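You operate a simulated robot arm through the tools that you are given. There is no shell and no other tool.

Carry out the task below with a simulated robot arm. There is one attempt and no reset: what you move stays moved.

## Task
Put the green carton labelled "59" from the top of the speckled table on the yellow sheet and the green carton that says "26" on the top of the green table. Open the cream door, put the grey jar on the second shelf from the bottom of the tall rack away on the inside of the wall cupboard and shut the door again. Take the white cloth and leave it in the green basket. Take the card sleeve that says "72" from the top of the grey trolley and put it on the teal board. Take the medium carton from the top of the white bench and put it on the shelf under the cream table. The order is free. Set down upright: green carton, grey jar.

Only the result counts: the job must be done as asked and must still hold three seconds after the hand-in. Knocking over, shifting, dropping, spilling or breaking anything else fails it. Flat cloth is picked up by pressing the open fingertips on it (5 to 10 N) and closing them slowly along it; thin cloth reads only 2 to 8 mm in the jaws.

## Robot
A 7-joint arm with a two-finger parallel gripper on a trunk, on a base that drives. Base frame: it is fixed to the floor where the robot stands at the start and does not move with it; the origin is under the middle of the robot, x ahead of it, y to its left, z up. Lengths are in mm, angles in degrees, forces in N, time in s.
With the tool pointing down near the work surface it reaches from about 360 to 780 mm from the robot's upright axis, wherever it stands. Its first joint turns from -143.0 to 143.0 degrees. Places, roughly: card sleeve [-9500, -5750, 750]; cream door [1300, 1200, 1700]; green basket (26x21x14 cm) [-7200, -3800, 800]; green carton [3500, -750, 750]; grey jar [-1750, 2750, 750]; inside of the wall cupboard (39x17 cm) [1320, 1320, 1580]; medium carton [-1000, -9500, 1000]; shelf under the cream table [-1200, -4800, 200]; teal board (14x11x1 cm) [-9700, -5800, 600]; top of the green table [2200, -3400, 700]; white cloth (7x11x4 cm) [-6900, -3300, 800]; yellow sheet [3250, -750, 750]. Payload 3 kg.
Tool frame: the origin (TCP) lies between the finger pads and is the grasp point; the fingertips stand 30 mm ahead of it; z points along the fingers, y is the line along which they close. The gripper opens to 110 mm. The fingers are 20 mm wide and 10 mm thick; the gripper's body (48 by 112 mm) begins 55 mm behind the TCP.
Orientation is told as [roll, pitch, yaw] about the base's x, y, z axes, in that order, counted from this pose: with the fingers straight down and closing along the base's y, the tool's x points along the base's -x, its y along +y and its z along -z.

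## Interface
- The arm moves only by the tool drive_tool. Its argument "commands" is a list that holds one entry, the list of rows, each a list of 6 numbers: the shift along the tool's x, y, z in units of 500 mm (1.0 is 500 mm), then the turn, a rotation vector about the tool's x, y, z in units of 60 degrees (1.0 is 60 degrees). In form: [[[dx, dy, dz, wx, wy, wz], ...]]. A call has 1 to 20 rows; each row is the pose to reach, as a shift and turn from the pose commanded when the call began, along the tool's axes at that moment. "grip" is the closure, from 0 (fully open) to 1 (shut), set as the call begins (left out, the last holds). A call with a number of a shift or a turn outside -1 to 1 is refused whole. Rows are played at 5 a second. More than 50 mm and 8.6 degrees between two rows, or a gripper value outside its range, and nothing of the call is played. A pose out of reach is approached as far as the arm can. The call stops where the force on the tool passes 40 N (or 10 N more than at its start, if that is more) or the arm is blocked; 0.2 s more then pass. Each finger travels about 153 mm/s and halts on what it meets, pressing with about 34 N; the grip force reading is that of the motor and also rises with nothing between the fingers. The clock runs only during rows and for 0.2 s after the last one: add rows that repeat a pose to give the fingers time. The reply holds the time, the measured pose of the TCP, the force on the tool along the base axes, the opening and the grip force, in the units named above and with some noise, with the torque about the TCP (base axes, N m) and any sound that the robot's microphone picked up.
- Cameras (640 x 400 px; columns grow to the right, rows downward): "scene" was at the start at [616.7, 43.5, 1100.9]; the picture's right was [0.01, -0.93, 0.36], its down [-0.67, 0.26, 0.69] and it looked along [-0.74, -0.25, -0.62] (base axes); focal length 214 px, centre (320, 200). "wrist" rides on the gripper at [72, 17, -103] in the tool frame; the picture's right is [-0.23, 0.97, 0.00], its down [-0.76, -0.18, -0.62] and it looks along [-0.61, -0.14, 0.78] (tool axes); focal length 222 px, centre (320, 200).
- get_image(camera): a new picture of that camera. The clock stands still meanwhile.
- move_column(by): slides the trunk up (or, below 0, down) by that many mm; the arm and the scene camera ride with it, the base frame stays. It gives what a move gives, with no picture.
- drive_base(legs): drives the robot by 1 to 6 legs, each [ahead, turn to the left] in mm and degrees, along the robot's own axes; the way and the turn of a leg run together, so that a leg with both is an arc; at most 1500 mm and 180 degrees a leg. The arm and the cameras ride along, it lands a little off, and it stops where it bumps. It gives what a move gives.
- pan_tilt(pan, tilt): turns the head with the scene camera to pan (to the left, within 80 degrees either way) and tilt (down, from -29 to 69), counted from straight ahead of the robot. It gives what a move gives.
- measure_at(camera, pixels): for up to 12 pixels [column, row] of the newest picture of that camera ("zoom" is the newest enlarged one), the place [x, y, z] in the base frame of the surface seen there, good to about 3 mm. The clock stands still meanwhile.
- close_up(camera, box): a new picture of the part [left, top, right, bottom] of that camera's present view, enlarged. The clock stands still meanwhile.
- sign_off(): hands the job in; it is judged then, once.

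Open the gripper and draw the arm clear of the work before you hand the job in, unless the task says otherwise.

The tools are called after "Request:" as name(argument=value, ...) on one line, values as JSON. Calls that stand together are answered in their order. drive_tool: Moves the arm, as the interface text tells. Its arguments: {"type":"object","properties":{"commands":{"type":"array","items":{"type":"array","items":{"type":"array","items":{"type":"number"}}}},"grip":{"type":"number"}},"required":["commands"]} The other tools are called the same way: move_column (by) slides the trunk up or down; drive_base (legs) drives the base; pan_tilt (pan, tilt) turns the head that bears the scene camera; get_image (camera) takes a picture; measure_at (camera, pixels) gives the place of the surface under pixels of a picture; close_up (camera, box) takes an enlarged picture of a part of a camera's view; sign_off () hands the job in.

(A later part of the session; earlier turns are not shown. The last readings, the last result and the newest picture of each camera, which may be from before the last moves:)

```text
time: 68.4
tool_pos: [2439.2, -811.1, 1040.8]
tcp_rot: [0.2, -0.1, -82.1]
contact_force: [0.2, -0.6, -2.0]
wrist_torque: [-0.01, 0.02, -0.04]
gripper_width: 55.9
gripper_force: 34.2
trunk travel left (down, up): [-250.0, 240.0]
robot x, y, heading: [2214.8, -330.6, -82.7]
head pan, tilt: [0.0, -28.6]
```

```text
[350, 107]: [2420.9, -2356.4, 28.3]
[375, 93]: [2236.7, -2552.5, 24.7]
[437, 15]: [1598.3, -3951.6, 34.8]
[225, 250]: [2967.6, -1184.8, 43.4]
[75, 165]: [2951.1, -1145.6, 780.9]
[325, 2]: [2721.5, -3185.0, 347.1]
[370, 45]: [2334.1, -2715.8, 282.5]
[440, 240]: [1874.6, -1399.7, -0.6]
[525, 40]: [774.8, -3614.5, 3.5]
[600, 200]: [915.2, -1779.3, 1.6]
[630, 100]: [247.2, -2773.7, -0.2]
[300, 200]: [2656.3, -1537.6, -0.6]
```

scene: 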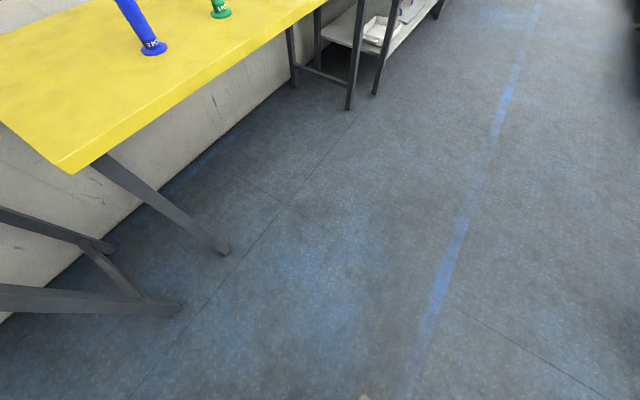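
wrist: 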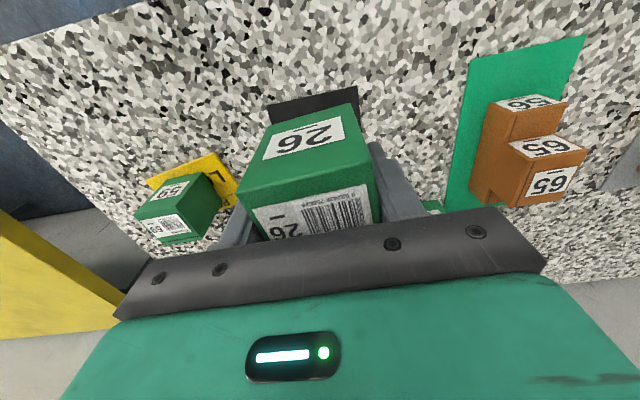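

Green table's front legs are at (2237,-2553) and (1598,-3952). I turn to heading about -103° and drive 1400 mm down the aisle, then look again.

Request:
drive_base(legs=[[0, -20.2], [1400, 0]])

Request:
get_image(camera="scene")

```text
time: 76.5
tool_pos: [1986.8, -2229.0, 1039.4]
tcp_rot: [0.0, -0.1, -100.8]
contact_force: [0.1, -0.8, -2.1]
wrist_torque: [0.0, -0.02, -0.01]
gripper_width: 55.9
gripper_force: 33.9
trunk travel left (down, up): [-250.0, 240.0]
robot x, y, heading: [1930.6, -1704.3, -101.3]
head pan, tilt: [0.0, -28.6]
```

```text
taken
```

scene: 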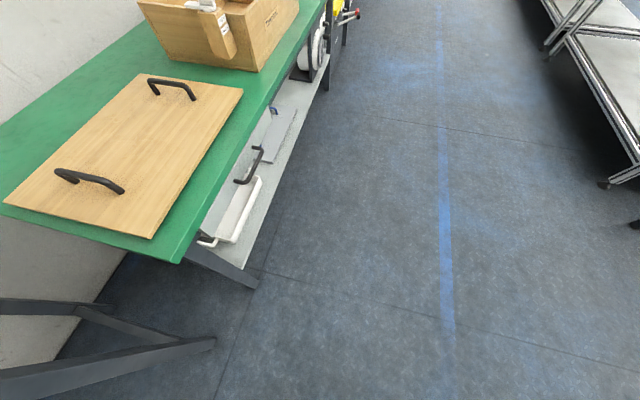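

The green table carries a wooden tray with handles at (130,150) and a wooden box at (230,20). I pan left to find a free spot on the green top.

Request:
pan_tilt(pan=25, tilt=-29)

Request:
get_image(camera="scene")

Request:
measure_at(camera="scene", pixels=[[320, 100], [320, 150], [320, 200], [320, 250], [250, 150], [250, 200], [250, 250], [400, 100], [400, 150], [400, 50], [450, 50], [200, 250]])

```text
time: 77.4
tool_pos: [1986.9, -2229.1, 1041.5]
tcp_rot: [0.0, 0.0, -100.8]
contact_force: [-0.1, -0.4, -2.2]
wrist_torque: [-0.02, 0.0, 0.03]
gripper_width: 55.8
gripper_force: 33.9
trunk travel left (down, up): [-250.0, 240.0]
robot x, y, heading: [1931.5, -1702.3, -101.3]
head pan, tilt: [25.0, -28.6]
```

```text
taken
```

scene: 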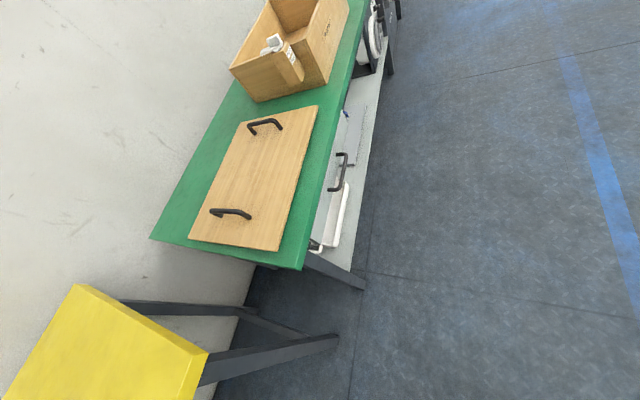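

```text
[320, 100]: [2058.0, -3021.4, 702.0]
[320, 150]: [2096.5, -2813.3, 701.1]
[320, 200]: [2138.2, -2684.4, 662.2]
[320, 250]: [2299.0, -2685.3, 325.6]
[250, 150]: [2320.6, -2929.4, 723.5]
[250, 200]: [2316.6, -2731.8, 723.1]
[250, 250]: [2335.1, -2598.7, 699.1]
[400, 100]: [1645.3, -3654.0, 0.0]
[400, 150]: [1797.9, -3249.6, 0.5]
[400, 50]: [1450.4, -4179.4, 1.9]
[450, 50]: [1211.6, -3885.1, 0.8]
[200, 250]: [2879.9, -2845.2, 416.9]
```

The green top is at z=701. I zoom on the free green areas between tray and box and measure them.

Request:
close_up(camera="scene", box=[140, 0, 400, 280])

Request:
measure_at(camera="scene", pixels=[[318, 106], [240, 122], [190, 238], [278, 250], [302, 268], [152, 237], [230, 85], [333, 98], [345, 60], [260, 101], [328, 84], [300, 97]])

```text
1.43 times, centred on (270, 140) of scene
```

zoom: 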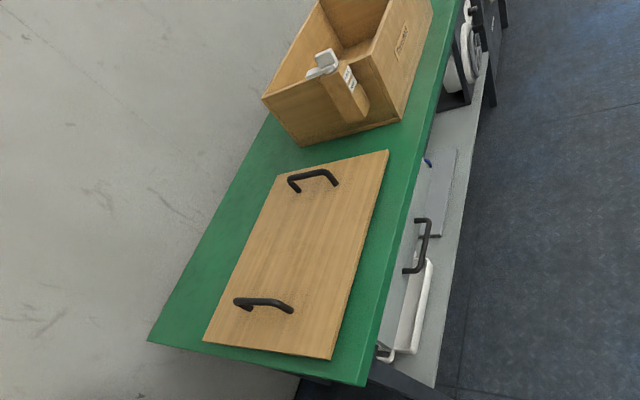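

```text
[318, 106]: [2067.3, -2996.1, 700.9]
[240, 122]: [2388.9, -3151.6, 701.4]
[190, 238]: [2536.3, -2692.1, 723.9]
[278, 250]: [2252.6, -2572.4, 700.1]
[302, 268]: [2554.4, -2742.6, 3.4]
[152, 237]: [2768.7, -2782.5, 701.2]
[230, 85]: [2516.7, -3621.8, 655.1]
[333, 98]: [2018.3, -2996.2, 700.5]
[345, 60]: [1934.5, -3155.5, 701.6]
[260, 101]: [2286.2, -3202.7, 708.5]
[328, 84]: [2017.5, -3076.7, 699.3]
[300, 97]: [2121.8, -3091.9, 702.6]
```

The gap between tray (front-far corner ≈(2067,-2996)) and box (near corner ≈(2286,-3203)) is about 100 mm; I drive beside it, face the table and look at the whole top.

Request:
drive_base(legs=[[0, -2.7], [1355, 0], [0, 79]])

Request:
pan_tilt(pan=0, tilt=-20)

Request:
get_image(camera="scene")

```text
time: 87.9
tool_pos: [2098.3, -3094.0, 1040.3]
tcp_rot: [0.1, -0.1, -28.6]
contact_force: [0.6, -0.6, -1.4]
wrist_torque: [-0.02, 0.01, 0.0]
gripper_width: 56.0
gripper_force: 34.0
trunk travel left (down, up): [-250.0, 240.0]
robot x, y, heading: [1556.3, -3039.6, -29.4]
head pan, tilt: [25.0, -28.6]
```

```text
time: 88.8
tool_pos: [2096.9, -3095.7, 1041.2]
tcp_rot: [0.0, -0.1, -28.5]
contact_force: [-1.0, 0.1, -1.8]
wrist_torque: [0.02, -0.06, -0.02]
gripper_width: 55.6
gripper_force: 33.9
trunk travel left (down, up): [-250.0, 240.0]
robot x, y, heading: [1553.3, -3037.4, -29.4]
head pan, tilt: [0.0, -20.0]
```

```text
taken
```

scene: 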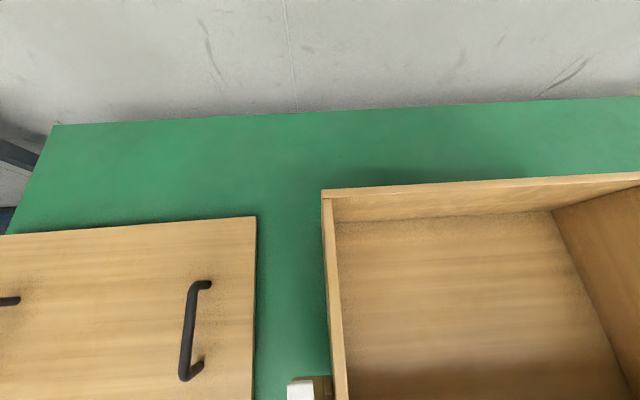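

Behind tray and box runs a wide free strip of green. I measure it to pick a roomy spot within reach.

Request:
measure_at(camera="scene", pixels=[[254, 217], [324, 192], [298, 115], [290, 160], [290, 250], [290, 330], [250, 180], [200, 180], [252, 380], [322, 260], [330, 385], [200, 125]])

```text
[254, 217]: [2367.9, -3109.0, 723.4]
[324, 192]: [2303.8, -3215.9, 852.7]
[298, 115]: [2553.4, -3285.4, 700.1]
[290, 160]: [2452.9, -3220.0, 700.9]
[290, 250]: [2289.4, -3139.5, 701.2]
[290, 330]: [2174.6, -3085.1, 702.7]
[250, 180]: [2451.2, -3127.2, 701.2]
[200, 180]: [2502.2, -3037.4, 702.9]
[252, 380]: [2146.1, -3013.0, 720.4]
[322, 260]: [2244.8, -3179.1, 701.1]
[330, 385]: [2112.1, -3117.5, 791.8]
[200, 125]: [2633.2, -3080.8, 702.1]
```

The gap (s≈1853 to 1960) is only 107 mm wide next to an 853-high box with a latch, so I check whether there is more room on the right beyond the box.

Request:
pan_tilt(pan=-55, tilt=-20)

Request:
get_image(camera="scene")

```text
time: 90.0
tool_pos: [2097.0, -3094.5, 1041.5]
tcp_rot: [-0.1, -0.2, -28.4]
contact_force: [0.3, 0.0, -2.1]
wrist_torque: [-0.02, -0.02, -0.01]
gripper_width: 55.7
gripper_force: 34.4
trunk travel left (down, up): [-250.0, 240.0]
robot x, y, heading: [1555.0, -3036.5, -29.5]
head pan, tilt: [-55.0, -20.0]
```

```text
taken
```

scene: 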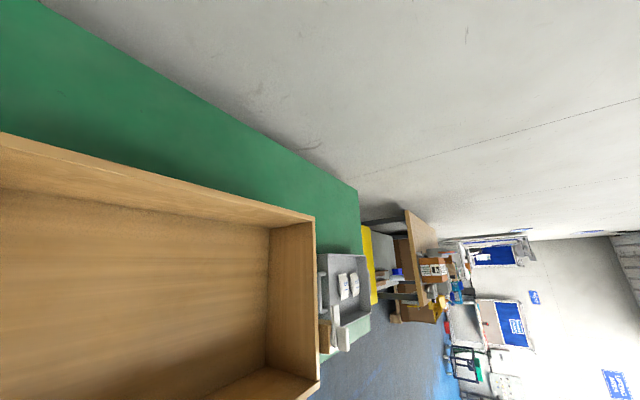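

Beyond the box there is a grey tray at (343,285) and some green at (335,220). I measure this free patch.

Request:
measure_at(camera="scene", pixels=[[335, 210], [335, 240], [350, 220], [325, 200], [318, 255], [358, 250], [316, 216], [318, 360], [360, 330], [358, 190], [280, 180], [345, 300]])

Request:
close_up(camera="scene", box=[260, 150, 420, 390])

```text
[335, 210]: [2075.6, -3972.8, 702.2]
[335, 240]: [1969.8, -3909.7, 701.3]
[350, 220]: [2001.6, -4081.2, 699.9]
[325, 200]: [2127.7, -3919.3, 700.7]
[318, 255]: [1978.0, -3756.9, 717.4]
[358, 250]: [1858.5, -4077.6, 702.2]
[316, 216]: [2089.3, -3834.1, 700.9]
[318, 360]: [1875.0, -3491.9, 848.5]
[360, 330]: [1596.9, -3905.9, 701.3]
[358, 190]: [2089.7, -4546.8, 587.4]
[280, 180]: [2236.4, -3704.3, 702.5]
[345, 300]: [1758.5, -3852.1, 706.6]
```

```text
1.67 times, centred on (340, 270) of scene
```

zoom: 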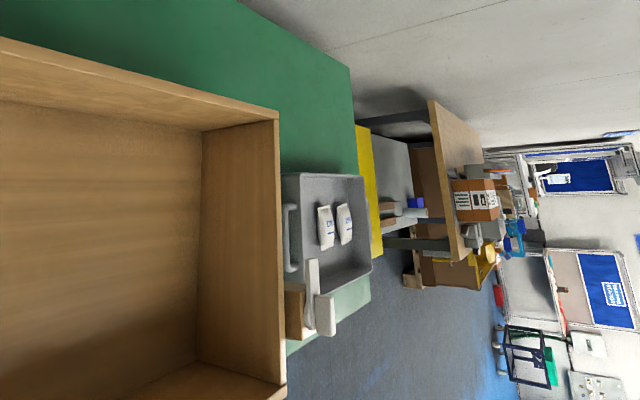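

Best free spot is just behind the tray/box gap (around x≈2376, y≈-3178), which needs the robot closer and about 190 mm further left. I reposition the base by turning left, driving 190 mm and turning back.

Request:
drive_base(legs=[[0, 95], [190, 0], [0, -90]])

Request:
pan_tilt(pan=0, tilt=0)

```text
time: 99.5
tool_pos: [2182.0, -2878.0, 1041.9]
tcp_rot: [0.0, -0.1, -23.5]
contact_force: [0.0, -0.3, -2.5]
wrist_torque: [-0.02, -0.01, 0.0]
gripper_width: 55.7
gripper_force: 34.4
trunk travel left (down, up): [-250.0, 240.0]
robot x, y, heading: [1641.4, -2857.1, -24.3]
head pan, tilt: [-55.0, -20.0]
```

```text
time: 100.8
tool_pos: [2182.1, -2879.1, 1042.0]
tcp_rot: [-0.1, -0.1, -23.6]
contact_force: [0.1, 0.2, -2.0]
wrist_torque: [0.0, -0.02, 0.01]
gripper_width: 55.6
gripper_force: 33.9
trunk travel left (down, up): [-250.0, 240.0]
robot x, y, heading: [1639.2, -2859.0, -24.5]
head pan, tilt: [0.0, 0.0]
```

Robot is now at s≈1920, t≈2678, square to the table. I go 60 mm ahead and then move the carton to the right and outward, high above the table.

Request:
drive_base(legs=[[60, 0]])

```text
time: 101.8
tool_pos: [2238.3, -2904.8, 1042.5]
tcp_rot: [0.0, -0.1, -23.5]
contact_force: [0.2, -0.5, -2.9]
wrist_torque: [0.0, -0.02, 0.02]
gripper_width: 56.2
gripper_force: 33.6
trunk travel left (down, up): [-250.0, 240.0]
robot x, y, heading: [1697.0, -2885.8, -24.3]
head pan, tilt: [0.0, 0.0]
```

Carton is safe at z≈1003 bottom. I carry it in small steps to above the spot (2376,-3179).

Request:
drive_tool(commands=[[[-0.02615, -0.02181, 0, 0, 0, 0], [-0.0523, -0.0436, 0, 0, 0, 0], [-0.0785, -0.0654, 0, 0, 0, 0], [-0.1046, -0.0872, 0, 0, 0, 0], [-0.1308, -0.1091, 0, 0, 0, 0], [-0.1569, -0.1309, 0, 0, 0, 0], [-0.1831, -0.1527, 0, 0, 0, 0], [-0.2092, -0.1745, 0, 0, 0, 0], [-0.2354, -0.1963, 0, 0, 0, 0], [-0.2615, -0.2181, 0, 0, 0, 0], [-0.2877, -0.2399, 0, 0, 0, 0], [-0.3138, -0.2617, 0, 0, 0, 0], [-0.34, -0.2835, 0, 0, 0, 0], [-0.3662, -0.3053, 0, 0, 0, 0], [-0.3923, -0.3272, 0, 0, 0, 0], [-0.4185, -0.349, 0, 0, 0, 0], [-0.4446, -0.3708, 0, 0, 0, 0], [-0.4708, -0.3926, 0, 0, 0, 0], [-0.4708, -0.3926, 0, 0, 0, 0]]])

Request:
get_image(camera="wrist")

Request:
get_image(camera="scene")

```text
time: 105.8
tool_pos: [2378.6, -3180.4, 1041.8]
tcp_rot: [0.0, -0.1, -23.5]
contact_force: [0.0, -0.1, -2.2]
wrist_torque: [0.0, 0.02, 0.0]
gripper_width: 55.8
gripper_force: 34.1
trunk travel left (down, up): [-250.0, 240.0]
robot x, y, heading: [1699.9, -2884.9, -24.2]
head pan, tilt: [0.0, 0.0]
```

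```text
taken
```

wrist: 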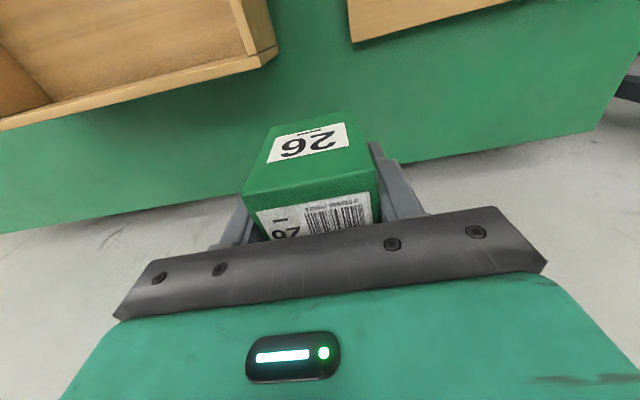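

```text
taken
```

scene: 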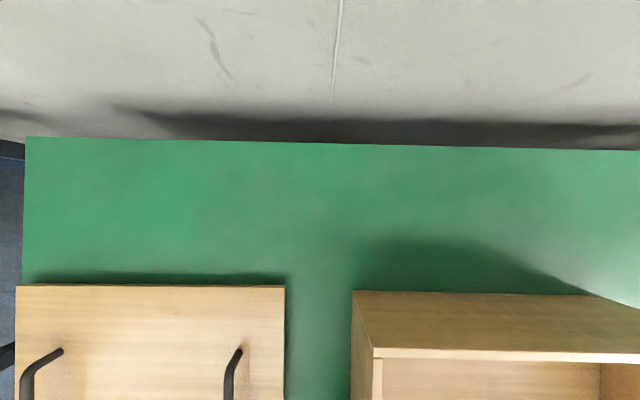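

Over the free strip. I measure the tray's and box's back corners to check clearance at the landing spot.

Request:
measure_at(camera="scene", pixels=[[283, 288], [355, 294], [354, 300], [376, 356], [320, 290], [320, 150], [300, 284], [345, 288]])

```text
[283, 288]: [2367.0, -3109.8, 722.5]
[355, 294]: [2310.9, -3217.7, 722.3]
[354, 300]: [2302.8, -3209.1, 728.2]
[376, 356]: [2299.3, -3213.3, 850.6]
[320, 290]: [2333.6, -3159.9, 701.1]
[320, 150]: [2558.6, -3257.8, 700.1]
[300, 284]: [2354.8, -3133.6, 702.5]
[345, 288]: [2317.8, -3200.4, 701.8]
```

Clearance is fine (carton would be 12 mm+ behind both). I lower to about 12 mm above the table.

Request:
drive_tool(commands=[[[0, 0, 0.03, 0, 0, 0], [0, 0, 0.07, 0, 0, 0], [0, 0, 0.11, 0, 0, 0], [0, 0, 0.15, 0, 0, 0], [0, 0, 0.19, 0, 0, 0], [0, 0, 0.23, 0, 0, 0], [0, 0, 0.27, 0, 0, 0], [0, 0, 0.31, 0, 0, 0], [0, 0, 0.35, 0, 0, 0], [0, 0, 0.39, 0, 0, 0], [0, 0, 0.43, 0, 0, 0], [0, 0, 0.47, 0, 0, 0], [0, 0, 0.51, 0, 0, 0], [0, 0, 0.55, 0, 0, 0], [0, 0, 0.57, 0, 0, 0], [0, 0, 0.57, 0, 0, 0]]])

Request:
get_image(camera="wrist")

```text
time: 109.2
tool_pos: [2378.6, -3181.3, 757.9]
tcp_rot: [0.1, -0.2, -23.5]
contact_force: [0.2, -0.6, -2.2]
wrist_torque: [-0.02, -0.01, 0.02]
gripper_width: 55.8
gripper_force: 34.0
trunk travel left (down, up): [-250.0, 240.0]
robot x, y, heading: [1698.3, -2888.9, -24.3]
head pan, tilt: [0.0, 0.0]
```

```text
taken
```

wrist: 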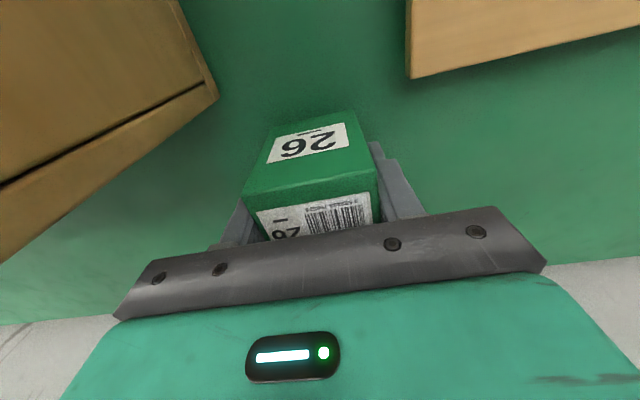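

Clear all round. I lower the rest in 1–2 mm steps until contact.

Request:
drive_tool(commands=[[[0, 0, 0.006, 0, 0, 0], [0, 0, 0.012, 0, 0, 0], [0, 0, 0.018, 0, 0, 0], [0, 0, 0.02, 0, 0, 0], [0, 0, 0.022, 0, 0, 0], [0, 0, 0.022, 0, 0, 0]]])

```text
time: 110.5
tool_pos: [2377.7, -3180.1, 745.5]
tcp_rot: [0.0, -0.2, -23.4]
contact_force: [-0.3, 0.3, -3.2]
wrist_torque: [-0.03, 0.0, 0.03]
gripper_width: 55.6
gripper_force: 33.3
trunk travel left (down, up): [-250.0, 240.0]
robot x, y, heading: [1697.5, -2884.9, -24.5]
head pan, tilt: [0.0, 0.0]
```

Request:
drive_tool(commands=[[[0, 0, 0.002, 0, 0, 0], [0, 0, 0.004, 0, 0, 0], [0, 0, 0.006, 0, 0, 0], [0, 0, 0.006, 0, 0, 0]]])

```text
time: 111.5
tool_pos: [2376.0, -3179.2, 744.0]
tcp_rot: [0.0, -0.1, -23.5]
contact_force: [-0.2, -1.0, 0.5]
wrist_torque: [-0.03, -0.09, -0.03]
gripper_width: 55.7
gripper_force: 33.9
trunk travel left (down, up): [-250.0, 240.0]
robot x, y, heading: [1698.8, -2883.6, -24.4]
head pan, tilt: [0.0, 0.0]
```

The weight is off the jaws (+0.5 N), so the carton touches the table. One more millimetre, then I open.

Request:
drive_tool(commands=[[[0, 0, 0.002, 0, 0, 0], [0, 0, 0.002, 0, 0, 0]]])

Request:
drive_tool(commands=[[[0, 0, 0, 0, 0, 0], [0, 0, 0, 0, 0, 0], [0, 0, 0, 0, 0, 0], [0, 0, 0, 0, 0, 0]]], grip=0)

Request:
drive_tool(commands=[[[0, 0, -0.04, 0, 0, 0], [0, 0, -0.1, 0, 0, 0], [0, 0, -0.18, 0, 0, 0], [0, 0, -0.27, 0, 0, 0], [0, 0, -0.36, 0, 0, 0], [0, 0, -0.45, 0, 0, 0], [0, 0, -0.54, 0, 0, 0], [0, 0, -0.6, 0, 0, 0], [0, 0, -0.6, 0, 0, 0]]])

Request:
get_image(camera="wrist")

```text
time: 112.2
tool_pos: [2376.9, -3178.6, 743.2]
tcp_rot: [-0.1, -0.1, -23.5]
contact_force: [1.0, -3.2, 9.3]
wrist_torque: [-0.01, -0.09, -0.04]
gripper_width: 55.6
gripper_force: 34.3
trunk travel left (down, up): [-250.0, 240.0]
robot x, y, heading: [1696.5, -2883.7, -24.4]
head pan, tilt: [0.0, 0.0]
```

```text
time: 113.2
tool_pos: [2377.1, -3179.6, 741.3]
tcp_rot: [0.0, -0.1, -23.6]
contact_force: [-0.5, 0.8, 0.1]
wrist_torque: [0.0, -0.02, 0.01]
gripper_width: 110.1
gripper_force: 0.0
trunk travel left (down, up): [-250.0, 240.0]
robot x, y, heading: [1702.9, -2883.2, -24.5]
head pan, tilt: [0.0, 0.0]
```

```text
time: 115.2
tool_pos: [2376.9, -3179.0, 1042.7]
tcp_rot: [0.1, -0.1, -23.5]
contact_force: [0.4, -0.9, -0.2]
wrist_torque: [0.03, -0.01, 0.0]
gripper_width: 109.9
gripper_force: 0.0
trunk travel left (down, up): [-250.0, 240.0]
robot x, y, heading: [1694.6, -2884.1, -24.3]
head pan, tilt: [0.0, 0.0]
```

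```text
taken
```

wrist: 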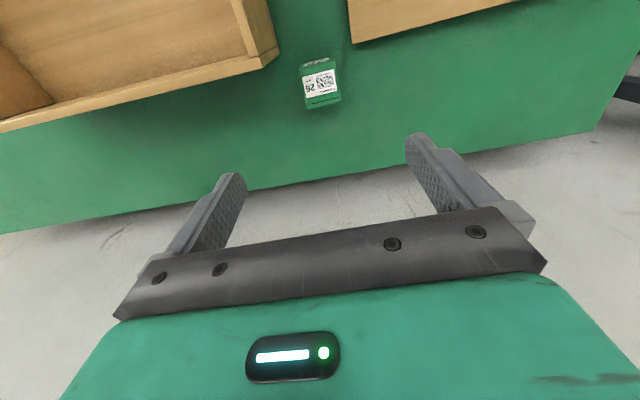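

"26" stands on the green table; both green cartons are done. Now I pull the arm in, level the tool for viewing, and back off from the table.

Request:
drive_tool(commands=[[[0.09, 0.02, -0.02, 0, 0, 0], [0.18, 0.04, -0.04, 0, 0, 0], [0.27, 0.06, -0.06, 0, 0, 0], [0.36, 0.08, -0.08, 0, 0, 0], [0.42, 0.1, -0.1, 0, 0, 0], [0.42, 0.1, -0.1, 0, 0, 0]]])

Request:
drive_tool(commands=[[[0, 0, 0, 0, -0.125, 0], [0, 0, 0, 0, -0.25, 0], [0, 0, 0, 0, -0.375, 0], [0, 0, 0, 0, -0.5, 0], [0, 0, 0, 0, -0.625, 0], [0, 0, 0, 0, -0.75, 0], [0, 0, 0, 0, -0.875, 0], [0, 0, 0, 0, -1.0, 0], [0, 0, 0, 0, -1.0, 0]]])

Request:
drive_tool(commands=[[[0, 0, 0, 0, -0.125, 0], [0, 0, 0, 0, -0.25, 0], [0, 0, 0, 0, -0.375, 0], [0, 0, 0, 0, -0.5, 0], [0, 0, 0, 0, -0.5, 0]]])

Request:
drive_base(legs=[[-300, 0]])

```text
time: 116.5
tool_pos: [2203.1, -3048.9, 1094.8]
tcp_rot: [0.0, 0.0, -23.5]
contact_force: [-0.9, 0.7, -0.2]
wrist_torque: [0.0, -0.05, 0.04]
gripper_width: 110.0
gripper_force: 0.0
trunk travel left (down, up): [-250.0, 240.0]
robot x, y, heading: [1695.2, -2884.4, -24.2]
head pan, tilt: [0.0, 0.0]
```

```text
time: 118.5
tool_pos: [2203.7, -3049.7, 1093.7]
tcp_rot: [0.0, -60.0, -23.5]
contact_force: [0.1, 0.8, -0.2]
wrist_torque: [-0.01, -0.03, -0.01]
gripper_width: 110.4
gripper_force: 0.0
trunk travel left (down, up): [-250.0, 240.0]
robot x, y, heading: [1696.7, -2883.1, -24.3]
head pan, tilt: [0.0, 0.0]
```

```text
time: 119.8
tool_pos: [2285.7, -3061.1, 1161.9]
tcp_rot: [-177.6, -89.8, 154.3]
contact_force: [-0.1, 1.3, -0.3]
wrist_torque: [0.0, 0.02, -0.03]
gripper_width: 110.1
gripper_force: 0.0
out of reach, approached as far as the arm can: row 1, 2, 3, 4, 5
trunk travel left (down, up): [-250.0, 240.0]
robot x, y, heading: [1694.5, -2884.1, -24.4]
head pan, tilt: [0.0, 0.0]
```

```text
time: 121.8
tool_pos: [2019.1, -2935.5, 1161.2]
tcp_rot: [-174.7, -90.0, 151.7]
contact_force: [0.6, 1.3, -1.1]
wrist_torque: [-0.02, 0.01, 0.0]
gripper_width: 109.9
gripper_force: 0.1
trunk travel left (down, up): [-250.0, 240.0]
robot x, y, heading: [1428.7, -2764.2, -24.0]
head pan, tilt: [0.0, 0.0]
```

Now level and clear of the table. I turn right to face down the aisle and take a look.

Request:
drive_base(legs=[[0, -90]])

Request:
pan_tilt(pan=0, tilt=12)

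Request:
get_image(camera="scene")

Request:
pan_tilt(pan=-70, tilt=12)

Request:
get_image(camera="scene")

```text
time: 124.7
tool_pos: [1588.7, -3361.4, 1173.5]
tcp_rot: [-171.4, -88.8, 89.2]
contact_force: [-0.1, 0.3, 0.8]
wrist_torque: [0.02, -0.04, 0.01]
gripper_width: 109.9
gripper_force: 0.0
trunk travel left (down, up): [-250.0, 240.0]
robot x, y, heading: [1459.5, -2760.6, -83.6]
head pan, tilt: [0.0, 0.0]
stopped in leg 1: the robot was blocked; the commanded pose is now the measured one
```

```text
time: 125.5
tool_pos: [1589.4, -3362.2, 1173.6]
tcp_rot: [177.4, -88.9, 100.3]
contact_force: [0.4, 0.6, -0.4]
wrist_torque: [0.0, -0.01, -0.01]
gripper_width: 110.0
gripper_force: 0.2
trunk travel left (down, up): [-250.0, 240.0]
robot x, y, heading: [1460.8, -2759.1, -83.7]
head pan, tilt: [0.0, 12.0]
```

```text
taken
```

scene: 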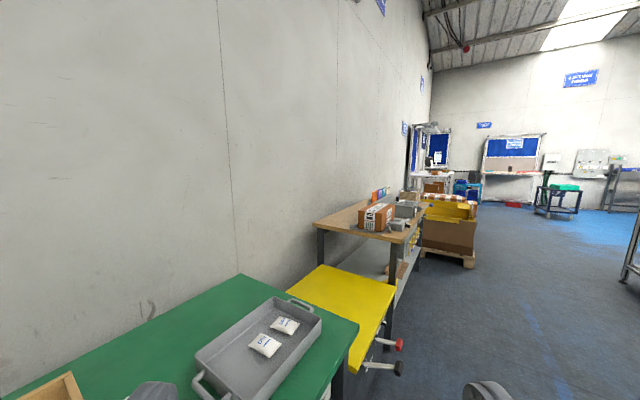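

```text
time: 126.9
tool_pos: [1587.6, -3361.3, 1173.1]
tcp_rot: [177.4, -88.8, 100.3]
contact_force: [-0.4, 0.8, 0.3]
wrist_torque: [0.01, 0.0, -0.03]
gripper_width: 109.8
gripper_force: 0.1
trunk travel left (down, up): [-250.0, 240.0]
robot x, y, heading: [1458.7, -2756.3, -83.7]
head pan, tilt: [-70.0, 12.0]
```

```text
taken
```

scene: 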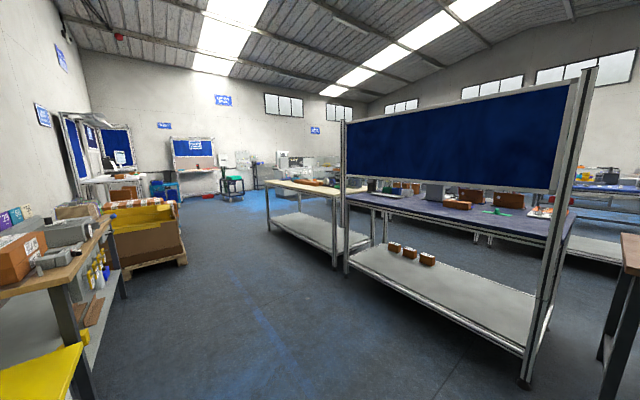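

The turn was blocked at heading -83.7; at the right edge a brown table corner (630,250) and leg (620,380) are very near. I measure them to understand the clearance.

Request:
measure_at(camera="scene", pixels=[[632, 245], [625, 262], [605, 375], [600, 310], [525, 385], [346, 270], [530, 240], [560, 200], [350, 185], [270, 180], [335, 260], [575, 75]])

Request:
pan_tilt(pan=-80, tilt=40)

Request:
get_image(camera="scene")

```text
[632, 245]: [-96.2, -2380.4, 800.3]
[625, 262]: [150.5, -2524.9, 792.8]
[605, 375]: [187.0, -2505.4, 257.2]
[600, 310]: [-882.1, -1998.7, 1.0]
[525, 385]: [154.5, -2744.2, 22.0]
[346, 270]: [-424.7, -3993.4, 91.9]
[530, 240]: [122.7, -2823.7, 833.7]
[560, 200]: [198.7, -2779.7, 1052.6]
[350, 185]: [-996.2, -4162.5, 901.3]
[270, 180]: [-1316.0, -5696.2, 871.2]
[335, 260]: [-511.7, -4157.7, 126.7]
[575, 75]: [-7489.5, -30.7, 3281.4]
```

```text
time: 127.8
tool_pos: [1587.4, -3361.6, 1173.1]
tcp_rot: [177.4, -88.9, 100.3]
contact_force: [0.2, 0.7, -0.5]
wrist_torque: [0.01, -0.01, 0.06]
gripper_width: 110.2
gripper_force: 0.1
trunk travel left (down, up): [-250.0, 240.0]
robot x, y, heading: [1459.6, -2758.5, -83.7]
head pan, tilt: [-80.0, 40.0]
```

```text
taken
```

scene: 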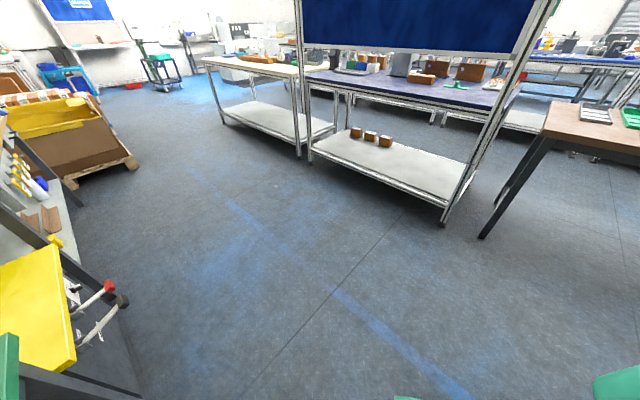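

Nothing is near the base in view: the brown table's leg is 1.2 m away. I try a small further turn to see if it is really blocked.

Request:
drive_base(legs=[[0, -8]])

```text
time: 128.8
tool_pos: [1503.1, -3374.3, 1172.8]
tcp_rot: [176.4, -88.9, 93.2]
contact_force: [0.6, 0.3, 0.7]
wrist_torque: [0.02, 0.01, 0.02]
gripper_width: 110.1
gripper_force: 0.2
trunk travel left (down, up): [-250.0, 240.0]
robot x, y, heading: [1467.2, -2759.0, -91.8]
head pan, tilt: [-80.0, 40.0]
```

It turned freely, so the way is open. I turn to about -120° and drive down the aisle in two legs, looking ahead afterwards.

Request:
drive_base(legs=[[0, -28], [1500, 0]])

Request:
pan_tilt(pan=0, tilt=20)

Request:
get_image(camera="scene")

```text
time: 137.6
tool_pos: [512.7, -4640.9, 1173.7]
tcp_rot: [176.0, -88.8, 67.4]
contact_force: [0.7, 1.2, 0.5]
wrist_torque: [0.02, -0.01, 0.0]
gripper_width: 110.1
gripper_force: 0.0
trunk travel left (down, up): [-250.0, 240.0]
robot x, y, heading: [749.6, -4072.7, -117.9]
head pan, tilt: [-80.0, 40.0]
```

```text
time: 139.2
tool_pos: [512.7, -4641.5, 1173.9]
tcp_rot: [176.1, -88.8, 67.4]
contact_force: [-0.1, 0.2, -0.6]
wrist_torque: [-0.02, 0.01, -0.03]
gripper_width: 109.4
gripper_force: 0.0
trunk travel left (down, up): [-250.0, 240.0]
robot x, y, heading: [748.7, -4071.9, -117.9]
head pan, tilt: [0.0, 20.0]
```

```text
taken
```

scene: 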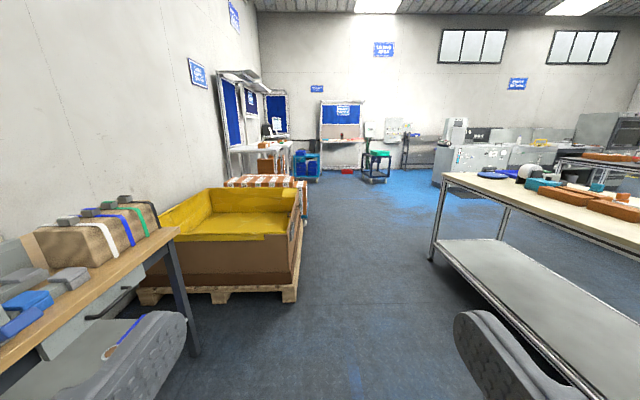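

The cream table with an empty grey shelf below is on the right (480–600, 250–380). Far away at (260,150) and (340,140) are benches; I zoom on them and measure.

Request:
close_up(camera="scene", box=[200, 60, 460, 220])

Request:
measure_at(camera="scene", pixels=[[245, 147], [290, 143], [342, 139], [375, 155], [375, 180], [300, 290], [306, 180], [433, 258], [440, 175], [505, 235], [600, 300], [640, 220]])

```text
2.46 times, centred on (330, 140) of scene
```

zoom: 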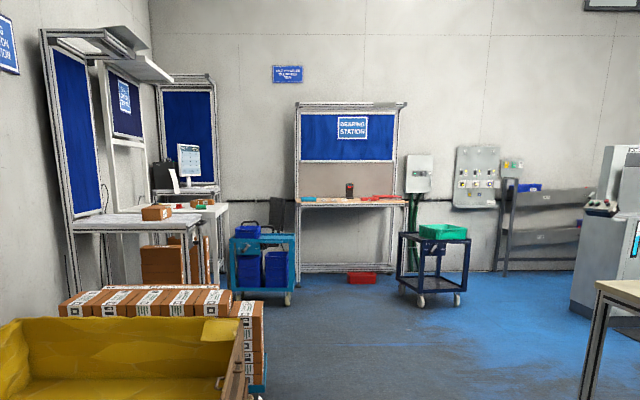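

```text
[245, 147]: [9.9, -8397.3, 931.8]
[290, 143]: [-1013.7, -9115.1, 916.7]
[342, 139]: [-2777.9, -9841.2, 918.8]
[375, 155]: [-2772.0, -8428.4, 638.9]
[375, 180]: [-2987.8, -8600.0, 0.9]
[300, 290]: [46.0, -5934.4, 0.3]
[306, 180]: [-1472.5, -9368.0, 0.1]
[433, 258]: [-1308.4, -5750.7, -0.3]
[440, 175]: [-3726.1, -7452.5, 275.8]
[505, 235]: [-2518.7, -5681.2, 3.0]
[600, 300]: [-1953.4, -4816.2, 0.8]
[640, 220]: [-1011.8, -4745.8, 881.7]
```

The cream table's aisle-side legs are at (-425,-3993) and (-1308,-5751), top at z≈882. I steer to the middle of the aisle and go on to its far end.

Request:
drive_base(legs=[[0, -13], [1500, 0], [0, 16.5], [1500, 0]])

Request:
get_image(camera="scene")

```text
time: 155.4
tool_pos: [-1082.4, -7142.0, 1175.2]
tcp_rot: [175.8, -88.8, 69.7]
contact_force: [0.2, -0.7, -0.8]
wrist_torque: [0.02, 0.01, 0.01]
gripper_width: 109.6
gripper_force: 0.1
trunk travel left (down, up): [-250.0, 240.0]
robot x, y, heading: [-863.4, -6563.4, -116.1]
head pan, tilt: [0.0, 20.0]
```

```text
taken
```

scene: 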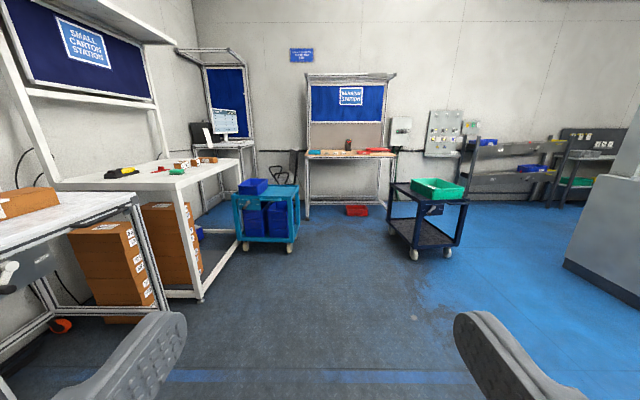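

I see a grey-topped table with a brown carton at lower left, a "Small carton station" white bench at (130,175) with small brown items at (190,163), and a desk with monitor at (220,145). I zoom and measure.

Request:
close_up(camera="scene", box=[0, 80, 320, 280])

Request:
measure_at(camera="scene", pixels=[[30, 205], [65, 210], [120, 178], [180, 180], [165, 165], [190, 163], [208, 160], [225, 144], [180, 208], [200, 298], [240, 218], [132, 195]])

```text
2.00 times, centred on (160, 180) of scene
```

zoom: 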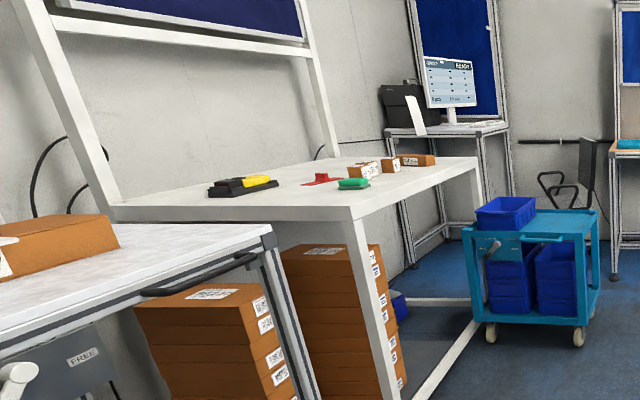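

```text
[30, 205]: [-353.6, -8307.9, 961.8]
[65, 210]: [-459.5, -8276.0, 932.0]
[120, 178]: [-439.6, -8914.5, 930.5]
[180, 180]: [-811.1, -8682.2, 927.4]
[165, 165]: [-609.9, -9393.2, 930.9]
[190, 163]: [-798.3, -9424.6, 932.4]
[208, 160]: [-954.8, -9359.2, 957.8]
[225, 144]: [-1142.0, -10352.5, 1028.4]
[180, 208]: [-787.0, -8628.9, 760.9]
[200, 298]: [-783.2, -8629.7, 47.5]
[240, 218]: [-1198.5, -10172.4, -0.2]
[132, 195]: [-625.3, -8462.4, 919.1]
```

The white bench's front-near leg is at (-785,-8630) and the three small brown cartons lie near (-800..-960,-9400). I measure the blue trolley and the far end of the bench to see whether there is room to stand.

Request:
measure_at(camera="zoom", pixels=[[490, 340], [577, 340], [590, 300], [465, 225], [595, 215], [505, 205], [478, 200], [475, 160], [361, 172], [392, 163], [418, 160], [320, 180]])

Request:
close_up(camera="scene", box=[140, 140, 240, 200])

```text
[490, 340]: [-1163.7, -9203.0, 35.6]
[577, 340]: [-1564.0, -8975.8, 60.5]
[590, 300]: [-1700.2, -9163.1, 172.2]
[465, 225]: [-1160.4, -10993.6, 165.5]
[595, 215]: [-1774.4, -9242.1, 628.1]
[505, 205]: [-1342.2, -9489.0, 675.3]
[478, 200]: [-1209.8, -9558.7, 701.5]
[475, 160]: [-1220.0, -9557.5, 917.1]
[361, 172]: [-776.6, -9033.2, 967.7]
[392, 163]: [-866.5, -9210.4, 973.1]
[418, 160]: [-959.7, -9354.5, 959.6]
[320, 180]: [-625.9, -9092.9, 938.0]
```

```text
6.40 times, centred on (190, 170) of scene
```

zoom: 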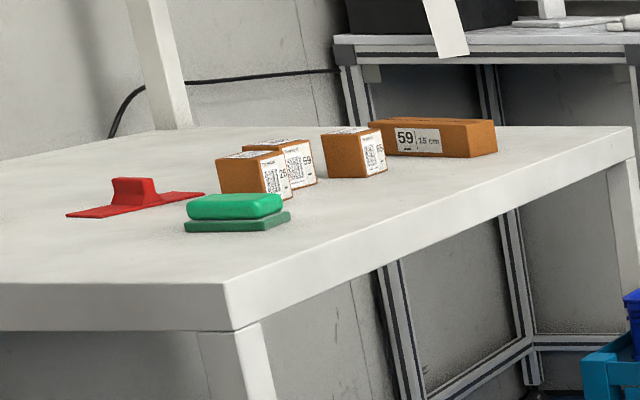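

The four small cartons carry length labels ("59, 15 cm"…). The blue trolley blocks the bench's far end, so I will stand at about (-1231,-8749), left of it. I drive there first.

Request:
drive_base(legs=[[0, 16.5], [1500, 0], [650, 0]])

Request:
get_image(camera="scene")

```text
time: 167.2
tool_pos: [-1332.0, -9329.9, 1175.0]
tcp_rot: [175.7, -88.9, 84.2]
contact_force: [0.1, 0.9, 0.1]
wrist_torque: [0.0, 0.0, 0.01]
gripper_width: 110.0
gripper_force: 0.1
trunk travel left (down, up): [-250.0, 240.0]
robot x, y, heading: [-1265.9, -8719.9, -101.6]
head pan, tilt: [0.0, 20.0]
```

```text
taken
```

scene: 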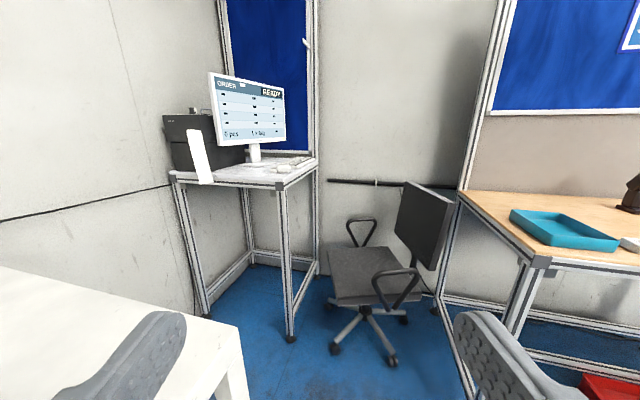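

I'm beside the bench, which is at the lower left. I pan left to see the cartons on it.

Request:
pan_tilt(pan=60, tilt=40)

Request:
get_image(camera="scene")

```text
time: 168.5
tool_pos: [-1330.0, -9330.4, 1175.2]
tcp_rot: [175.7, -88.8, 84.3]
contact_force: [-0.1, -0.7, 0.0]
wrist_torque: [0.01, -0.01, 0.01]
gripper_width: 110.2
gripper_force: 0.0
trunk travel left (down, up): [-250.0, 240.0]
robot x, y, heading: [-1263.3, -8718.7, -101.6]
head pan, tilt: [60.0, 40.0]
```

```text
taken
```

scene: 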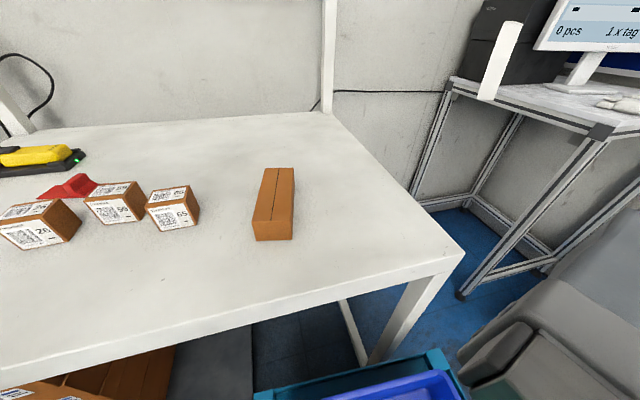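

Request:
close_up(camera="scene", box=[0, 130, 320, 290])

Request:
measure_at(camera="scene", pixels=[[275, 205], [265, 170], [292, 170], [255, 238], [292, 237], [168, 195], [150, 200], [188, 190], [115, 190], [40, 208], [462, 255], [325, 112]])

```text
2.00 times, centred on (160, 210) of scene
```

zoom: 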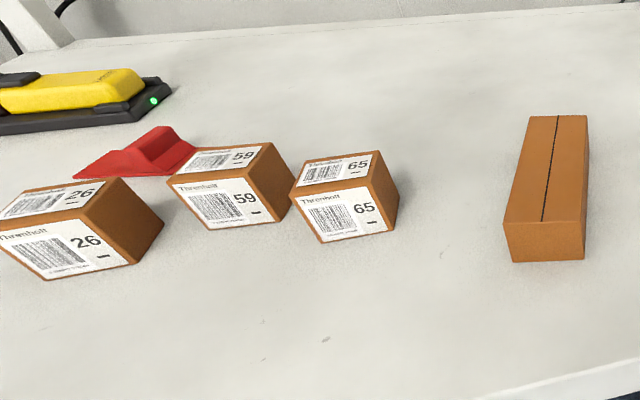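

```text
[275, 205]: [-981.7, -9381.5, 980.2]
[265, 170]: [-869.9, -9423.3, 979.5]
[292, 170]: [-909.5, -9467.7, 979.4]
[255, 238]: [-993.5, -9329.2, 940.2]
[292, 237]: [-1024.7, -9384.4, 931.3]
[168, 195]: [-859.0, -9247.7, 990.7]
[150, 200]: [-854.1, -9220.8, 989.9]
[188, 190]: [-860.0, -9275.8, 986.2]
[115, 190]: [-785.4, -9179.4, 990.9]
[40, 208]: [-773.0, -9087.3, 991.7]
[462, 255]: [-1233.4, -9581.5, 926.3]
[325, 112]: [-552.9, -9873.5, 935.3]
```

The long carton "59, 15 cm" (centre ≈(-950,-9401), 150x60x50) matches the stated place of the medium carton. I point the tool down again and look back at the robot itself to learn the arm's geometry for the low shelf.

Request:
drive_tool(commands=[[[0, 0, 0, 0, 0.125, 0], [0, 0, 0, 0, 0.25, 0], [0, 0, 0, 0, 0.375, 0], [0, 0, 0, 0, 0.5, 0], [0, 0, 0, 0, 0.625, 0], [0, 0, 0, 0, 0.75, 0], [0, 0, 0, 0, 0.875, 0], [0, 0, 0, 0, 1.0, 0]]])

Request:
drive_tool(commands=[[[0, 0, 0, 0, 0.12, 0], [0, 0, 0, 0, 0.24, 0], [0, 0, 0, 0, 0.36, 0], [0, 0, 0, 0, 0.48, 0], [0, 0, 0, 0, 0.48, 0]]])

Request:
pan_tilt(pan=0, tilt=60)

Request:
get_image(camera="scene")

```text
time: 170.3
tool_pos: [-1330.7, -9328.2, 1173.8]
tcp_rot: [0.0, -31.2, -100.1]
contact_force: [0.3, 0.0, 0.2]
wrist_torque: [0.01, 0.01, -0.02]
gripper_width: 109.8
gripper_force: 0.2
trunk travel left (down, up): [-250.0, 240.0]
robot x, y, heading: [-1264.0, -8718.2, -101.5]
head pan, tilt: [60.0, 40.0]
```

```text
time: 171.5
tool_pos: [-1331.4, -9329.6, 1174.5]
tcp_rot: [0.1, -2.4, -100.1]
contact_force: [0.3, -0.1, -0.5]
wrist_torque: [0.03, -0.02, 0.06]
gripper_width: 109.8
gripper_force: 0.0
trunk travel left (down, up): [-250.0, 240.0]
robot x, y, heading: [-1266.0, -8719.0, -101.5]
head pan, tilt: [60.0, 40.0]
```

```text
time: 172.8
tool_pos: [-1330.9, -9329.1, 1175.1]
tcp_rot: [0.0, -2.3, -100.1]
contact_force: [-0.7, -0.5, 0.2]
wrist_torque: [-0.03, -0.01, 0.04]
gripper_width: 110.1
gripper_force: 0.0
trunk travel left (down, up): [-250.0, 240.0]
robot x, y, heading: [-1261.8, -8716.1, -101.5]
head pan, tilt: [0.0, 60.0]
```

```text
taken
```

scene: 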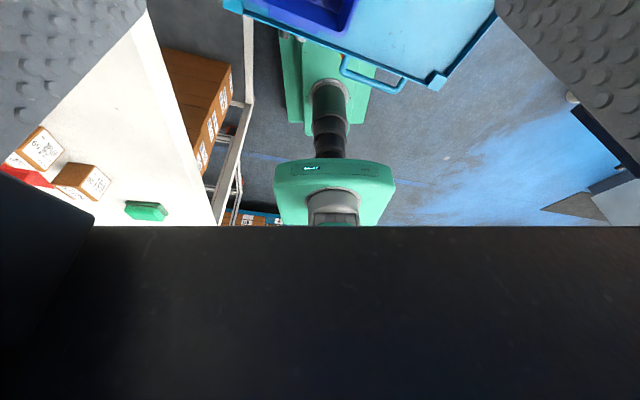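

The robot's shoulder block is at (335,190) with the arm's first ring at (333,205). I measure their heights.

Request:
measure_at(camera="scene", pixels=[[335, 180], [290, 180], [380, 180], [333, 200], [333, 220], [330, 140], [330, 70], [300, 60], [360, 110], [400, 60], [330, 20], [310, 210]])

```text
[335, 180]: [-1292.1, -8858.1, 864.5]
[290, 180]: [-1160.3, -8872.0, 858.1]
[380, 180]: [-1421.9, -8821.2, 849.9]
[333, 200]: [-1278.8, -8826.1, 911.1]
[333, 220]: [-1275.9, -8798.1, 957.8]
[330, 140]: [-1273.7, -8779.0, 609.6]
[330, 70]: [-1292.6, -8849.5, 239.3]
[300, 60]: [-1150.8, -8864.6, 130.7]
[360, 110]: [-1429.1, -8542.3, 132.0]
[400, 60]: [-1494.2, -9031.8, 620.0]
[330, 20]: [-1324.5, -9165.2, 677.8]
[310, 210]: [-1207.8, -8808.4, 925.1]
```

The arm's base plate is at z≈880 with the trunk at mid height. Before grasping I want to test a low, forward-tilted tool pose in open floor, so I back off 350 mm from the trolley and turn to the open side.

Request:
drive_base(legs=[[-350, 0], [0, -90]])

Request:
pan_tilt(pan=0, tilt=-25)

Request:
get_image(camera="scene")

```text
time: 179.1
tool_pos: [-1805.0, -8276.4, 1174.7]
tcp_rot: [0.1, -2.2, 168.3]
contact_force: [-1.6, -0.1, -0.5]
wrist_torque: [-0.02, 0.02, -0.01]
gripper_width: 109.7
gripper_force: 0.1
trunk travel left (down, up): [-250.0, 240.0]
robot x, y, heading: [-1209.6, -8427.5, 167.4]
head pan, tilt: [0.0, 60.0]
```

```text
time: 180.7
tool_pos: [-1804.5, -8277.0, 1175.6]
tcp_rot: [0.1, -2.4, 168.4]
contact_force: [-0.8, -0.7, 0.4]
wrist_torque: [0.0, 0.01, -0.01]
gripper_width: 110.0
gripper_force: 0.1
trunk travel left (down, up): [-250.0, 240.0]
robot x, y, heading: [-1210.2, -8430.2, 167.4]
head pan, tilt: [0.0, -25.0]
```

```text
taken
```

scene: 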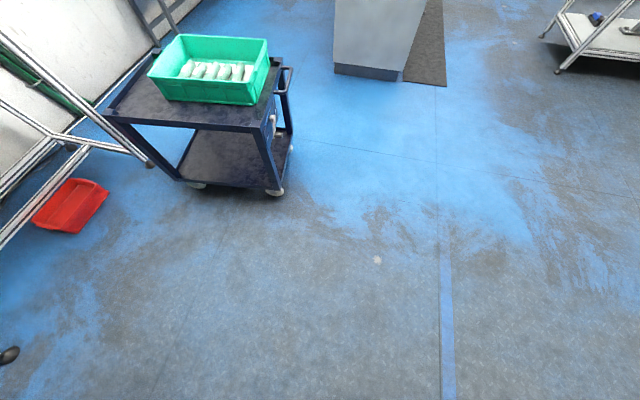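

The floor ahead is clear for about a metre. I lower the trunk fully and test low poses with a tilted tool.

Request:
move_column(by=-250)

Request:
drive_tool(commands=[[[0, 0, 0.1, 0, 0, 0], [0, 0, 0.2, 0, 0, 0], [0, 0, 0.3, 0, 0, 0], [0, 0, 0.4, 0, 0, 0], [0, 0, 0.5, 0, 0, 0], [0, 0, 0.6, 0, 0, 0], [0, 0, 0.7, 0, 0, 0], [0, 0, 0.8, 0, 0, 0], [0, 0, 0.9, 0, 0, 0], [0, 0, 1.0, 0, 0, 0]]])

Request:
drive_tool(commands=[[[0, 0, 0.1, 0, -0.125, 0], [0, 0, 0.15, 0, -0.25, 0], [0, 0, 0.2, 0, -0.375, 0], [0, 0, 0.25, 0, -0.5, 0], [0, 0, 0.3, 0, -0.625, 0], [0, 0, 0.3, 0, -0.75, 0], [0, 0, 0.3, 0, -0.75, 0]]])

```text
time: 183.3
tool_pos: [-1803.8, -8276.2, 925.4]
tcp_rot: [0.2, -2.5, 168.4]
contact_force: [-0.6, -0.8, -0.2]
wrist_torque: [-0.04, 0.01, -0.01]
gripper_width: 110.2
gripper_force: 0.0
trunk travel left (down, up): [0.0, 490.0]
robot x, y, heading: [-1214.0, -8427.0, 167.4]
head pan, tilt: [0.0, -25.0]
```

```text
time: 185.5
tool_pos: [-1827.1, -8274.4, 424.7]
tcp_rot: [0.1, -2.5, 168.4]
contact_force: [-0.2, -0.1, 0.6]
wrist_torque: [-0.01, 0.03, -0.02]
gripper_width: 109.9
gripper_force: 0.0
trunk travel left (down, up): [0.0, 490.0]
robot x, y, heading: [-1208.3, -8426.0, 167.6]
head pan, tilt: [0.0, -25.0]
```

```text
time: 187.1
tool_pos: [-1830.2, -8273.1, 277.4]
tcp_rot: [0.2, -47.4, 168.2]
contact_force: [1.0, -0.3, 0.4]
wrist_torque: [0.01, 0.0, -0.01]
gripper_width: 110.0
gripper_force: 0.1
trunk travel left (down, up): [0.0, 490.0]
robot x, y, heading: [-1210.0, -8429.2, 167.6]
head pan, tilt: [0.0, -25.0]
```

The pose at z=277, pitch -47 is reached. I try pitching further to about -75° and lower to see the limit.

Request:
drive_tool(commands=[[[0, 0, 0, 0, -0.125, 0], [0, 0, 0, 0, -0.25, 0], [0, 0, 0, 0, -0.375, 0], [0, 0, 0, 0, -0.45, 0], [0, 0, 0, 0, -0.45, 0]]])

Request:
get_image(camera="wrist")

Request:
get_image(camera="scene")

```text
time: 188.3
tool_pos: [-1830.4, -8272.4, 277.0]
tcp_rot: [0.4, -74.5, 168.0]
contact_force: [0.6, 0.9, 0.1]
wrist_torque: [0.02, 0.01, 0.02]
gripper_width: 110.2
gripper_force: 0.1
trunk travel left (down, up): [0.0, 490.0]
robot x, y, heading: [-1209.5, -8429.2, 167.8]
head pan, tilt: [0.0, -25.0]
```

```text
taken
```

wrist: 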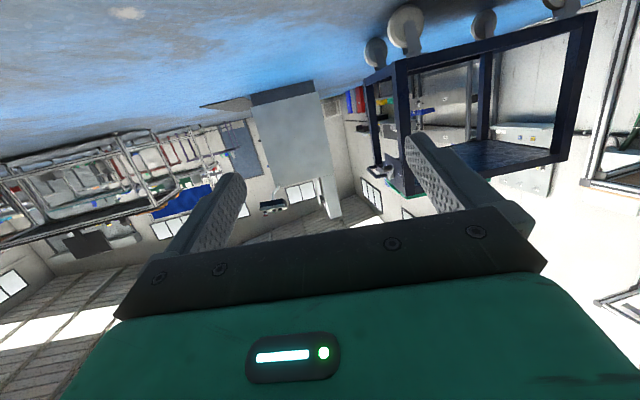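

```text
taken
```

scene: 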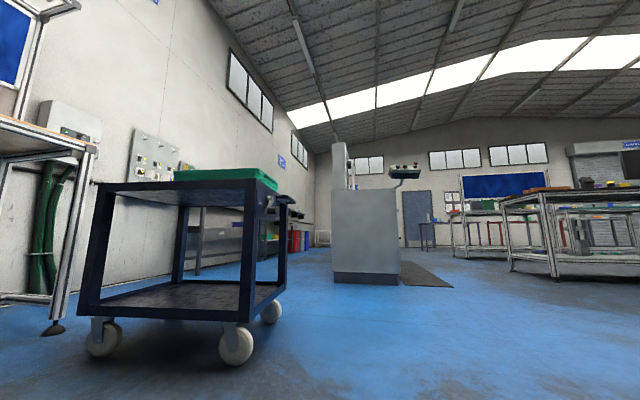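

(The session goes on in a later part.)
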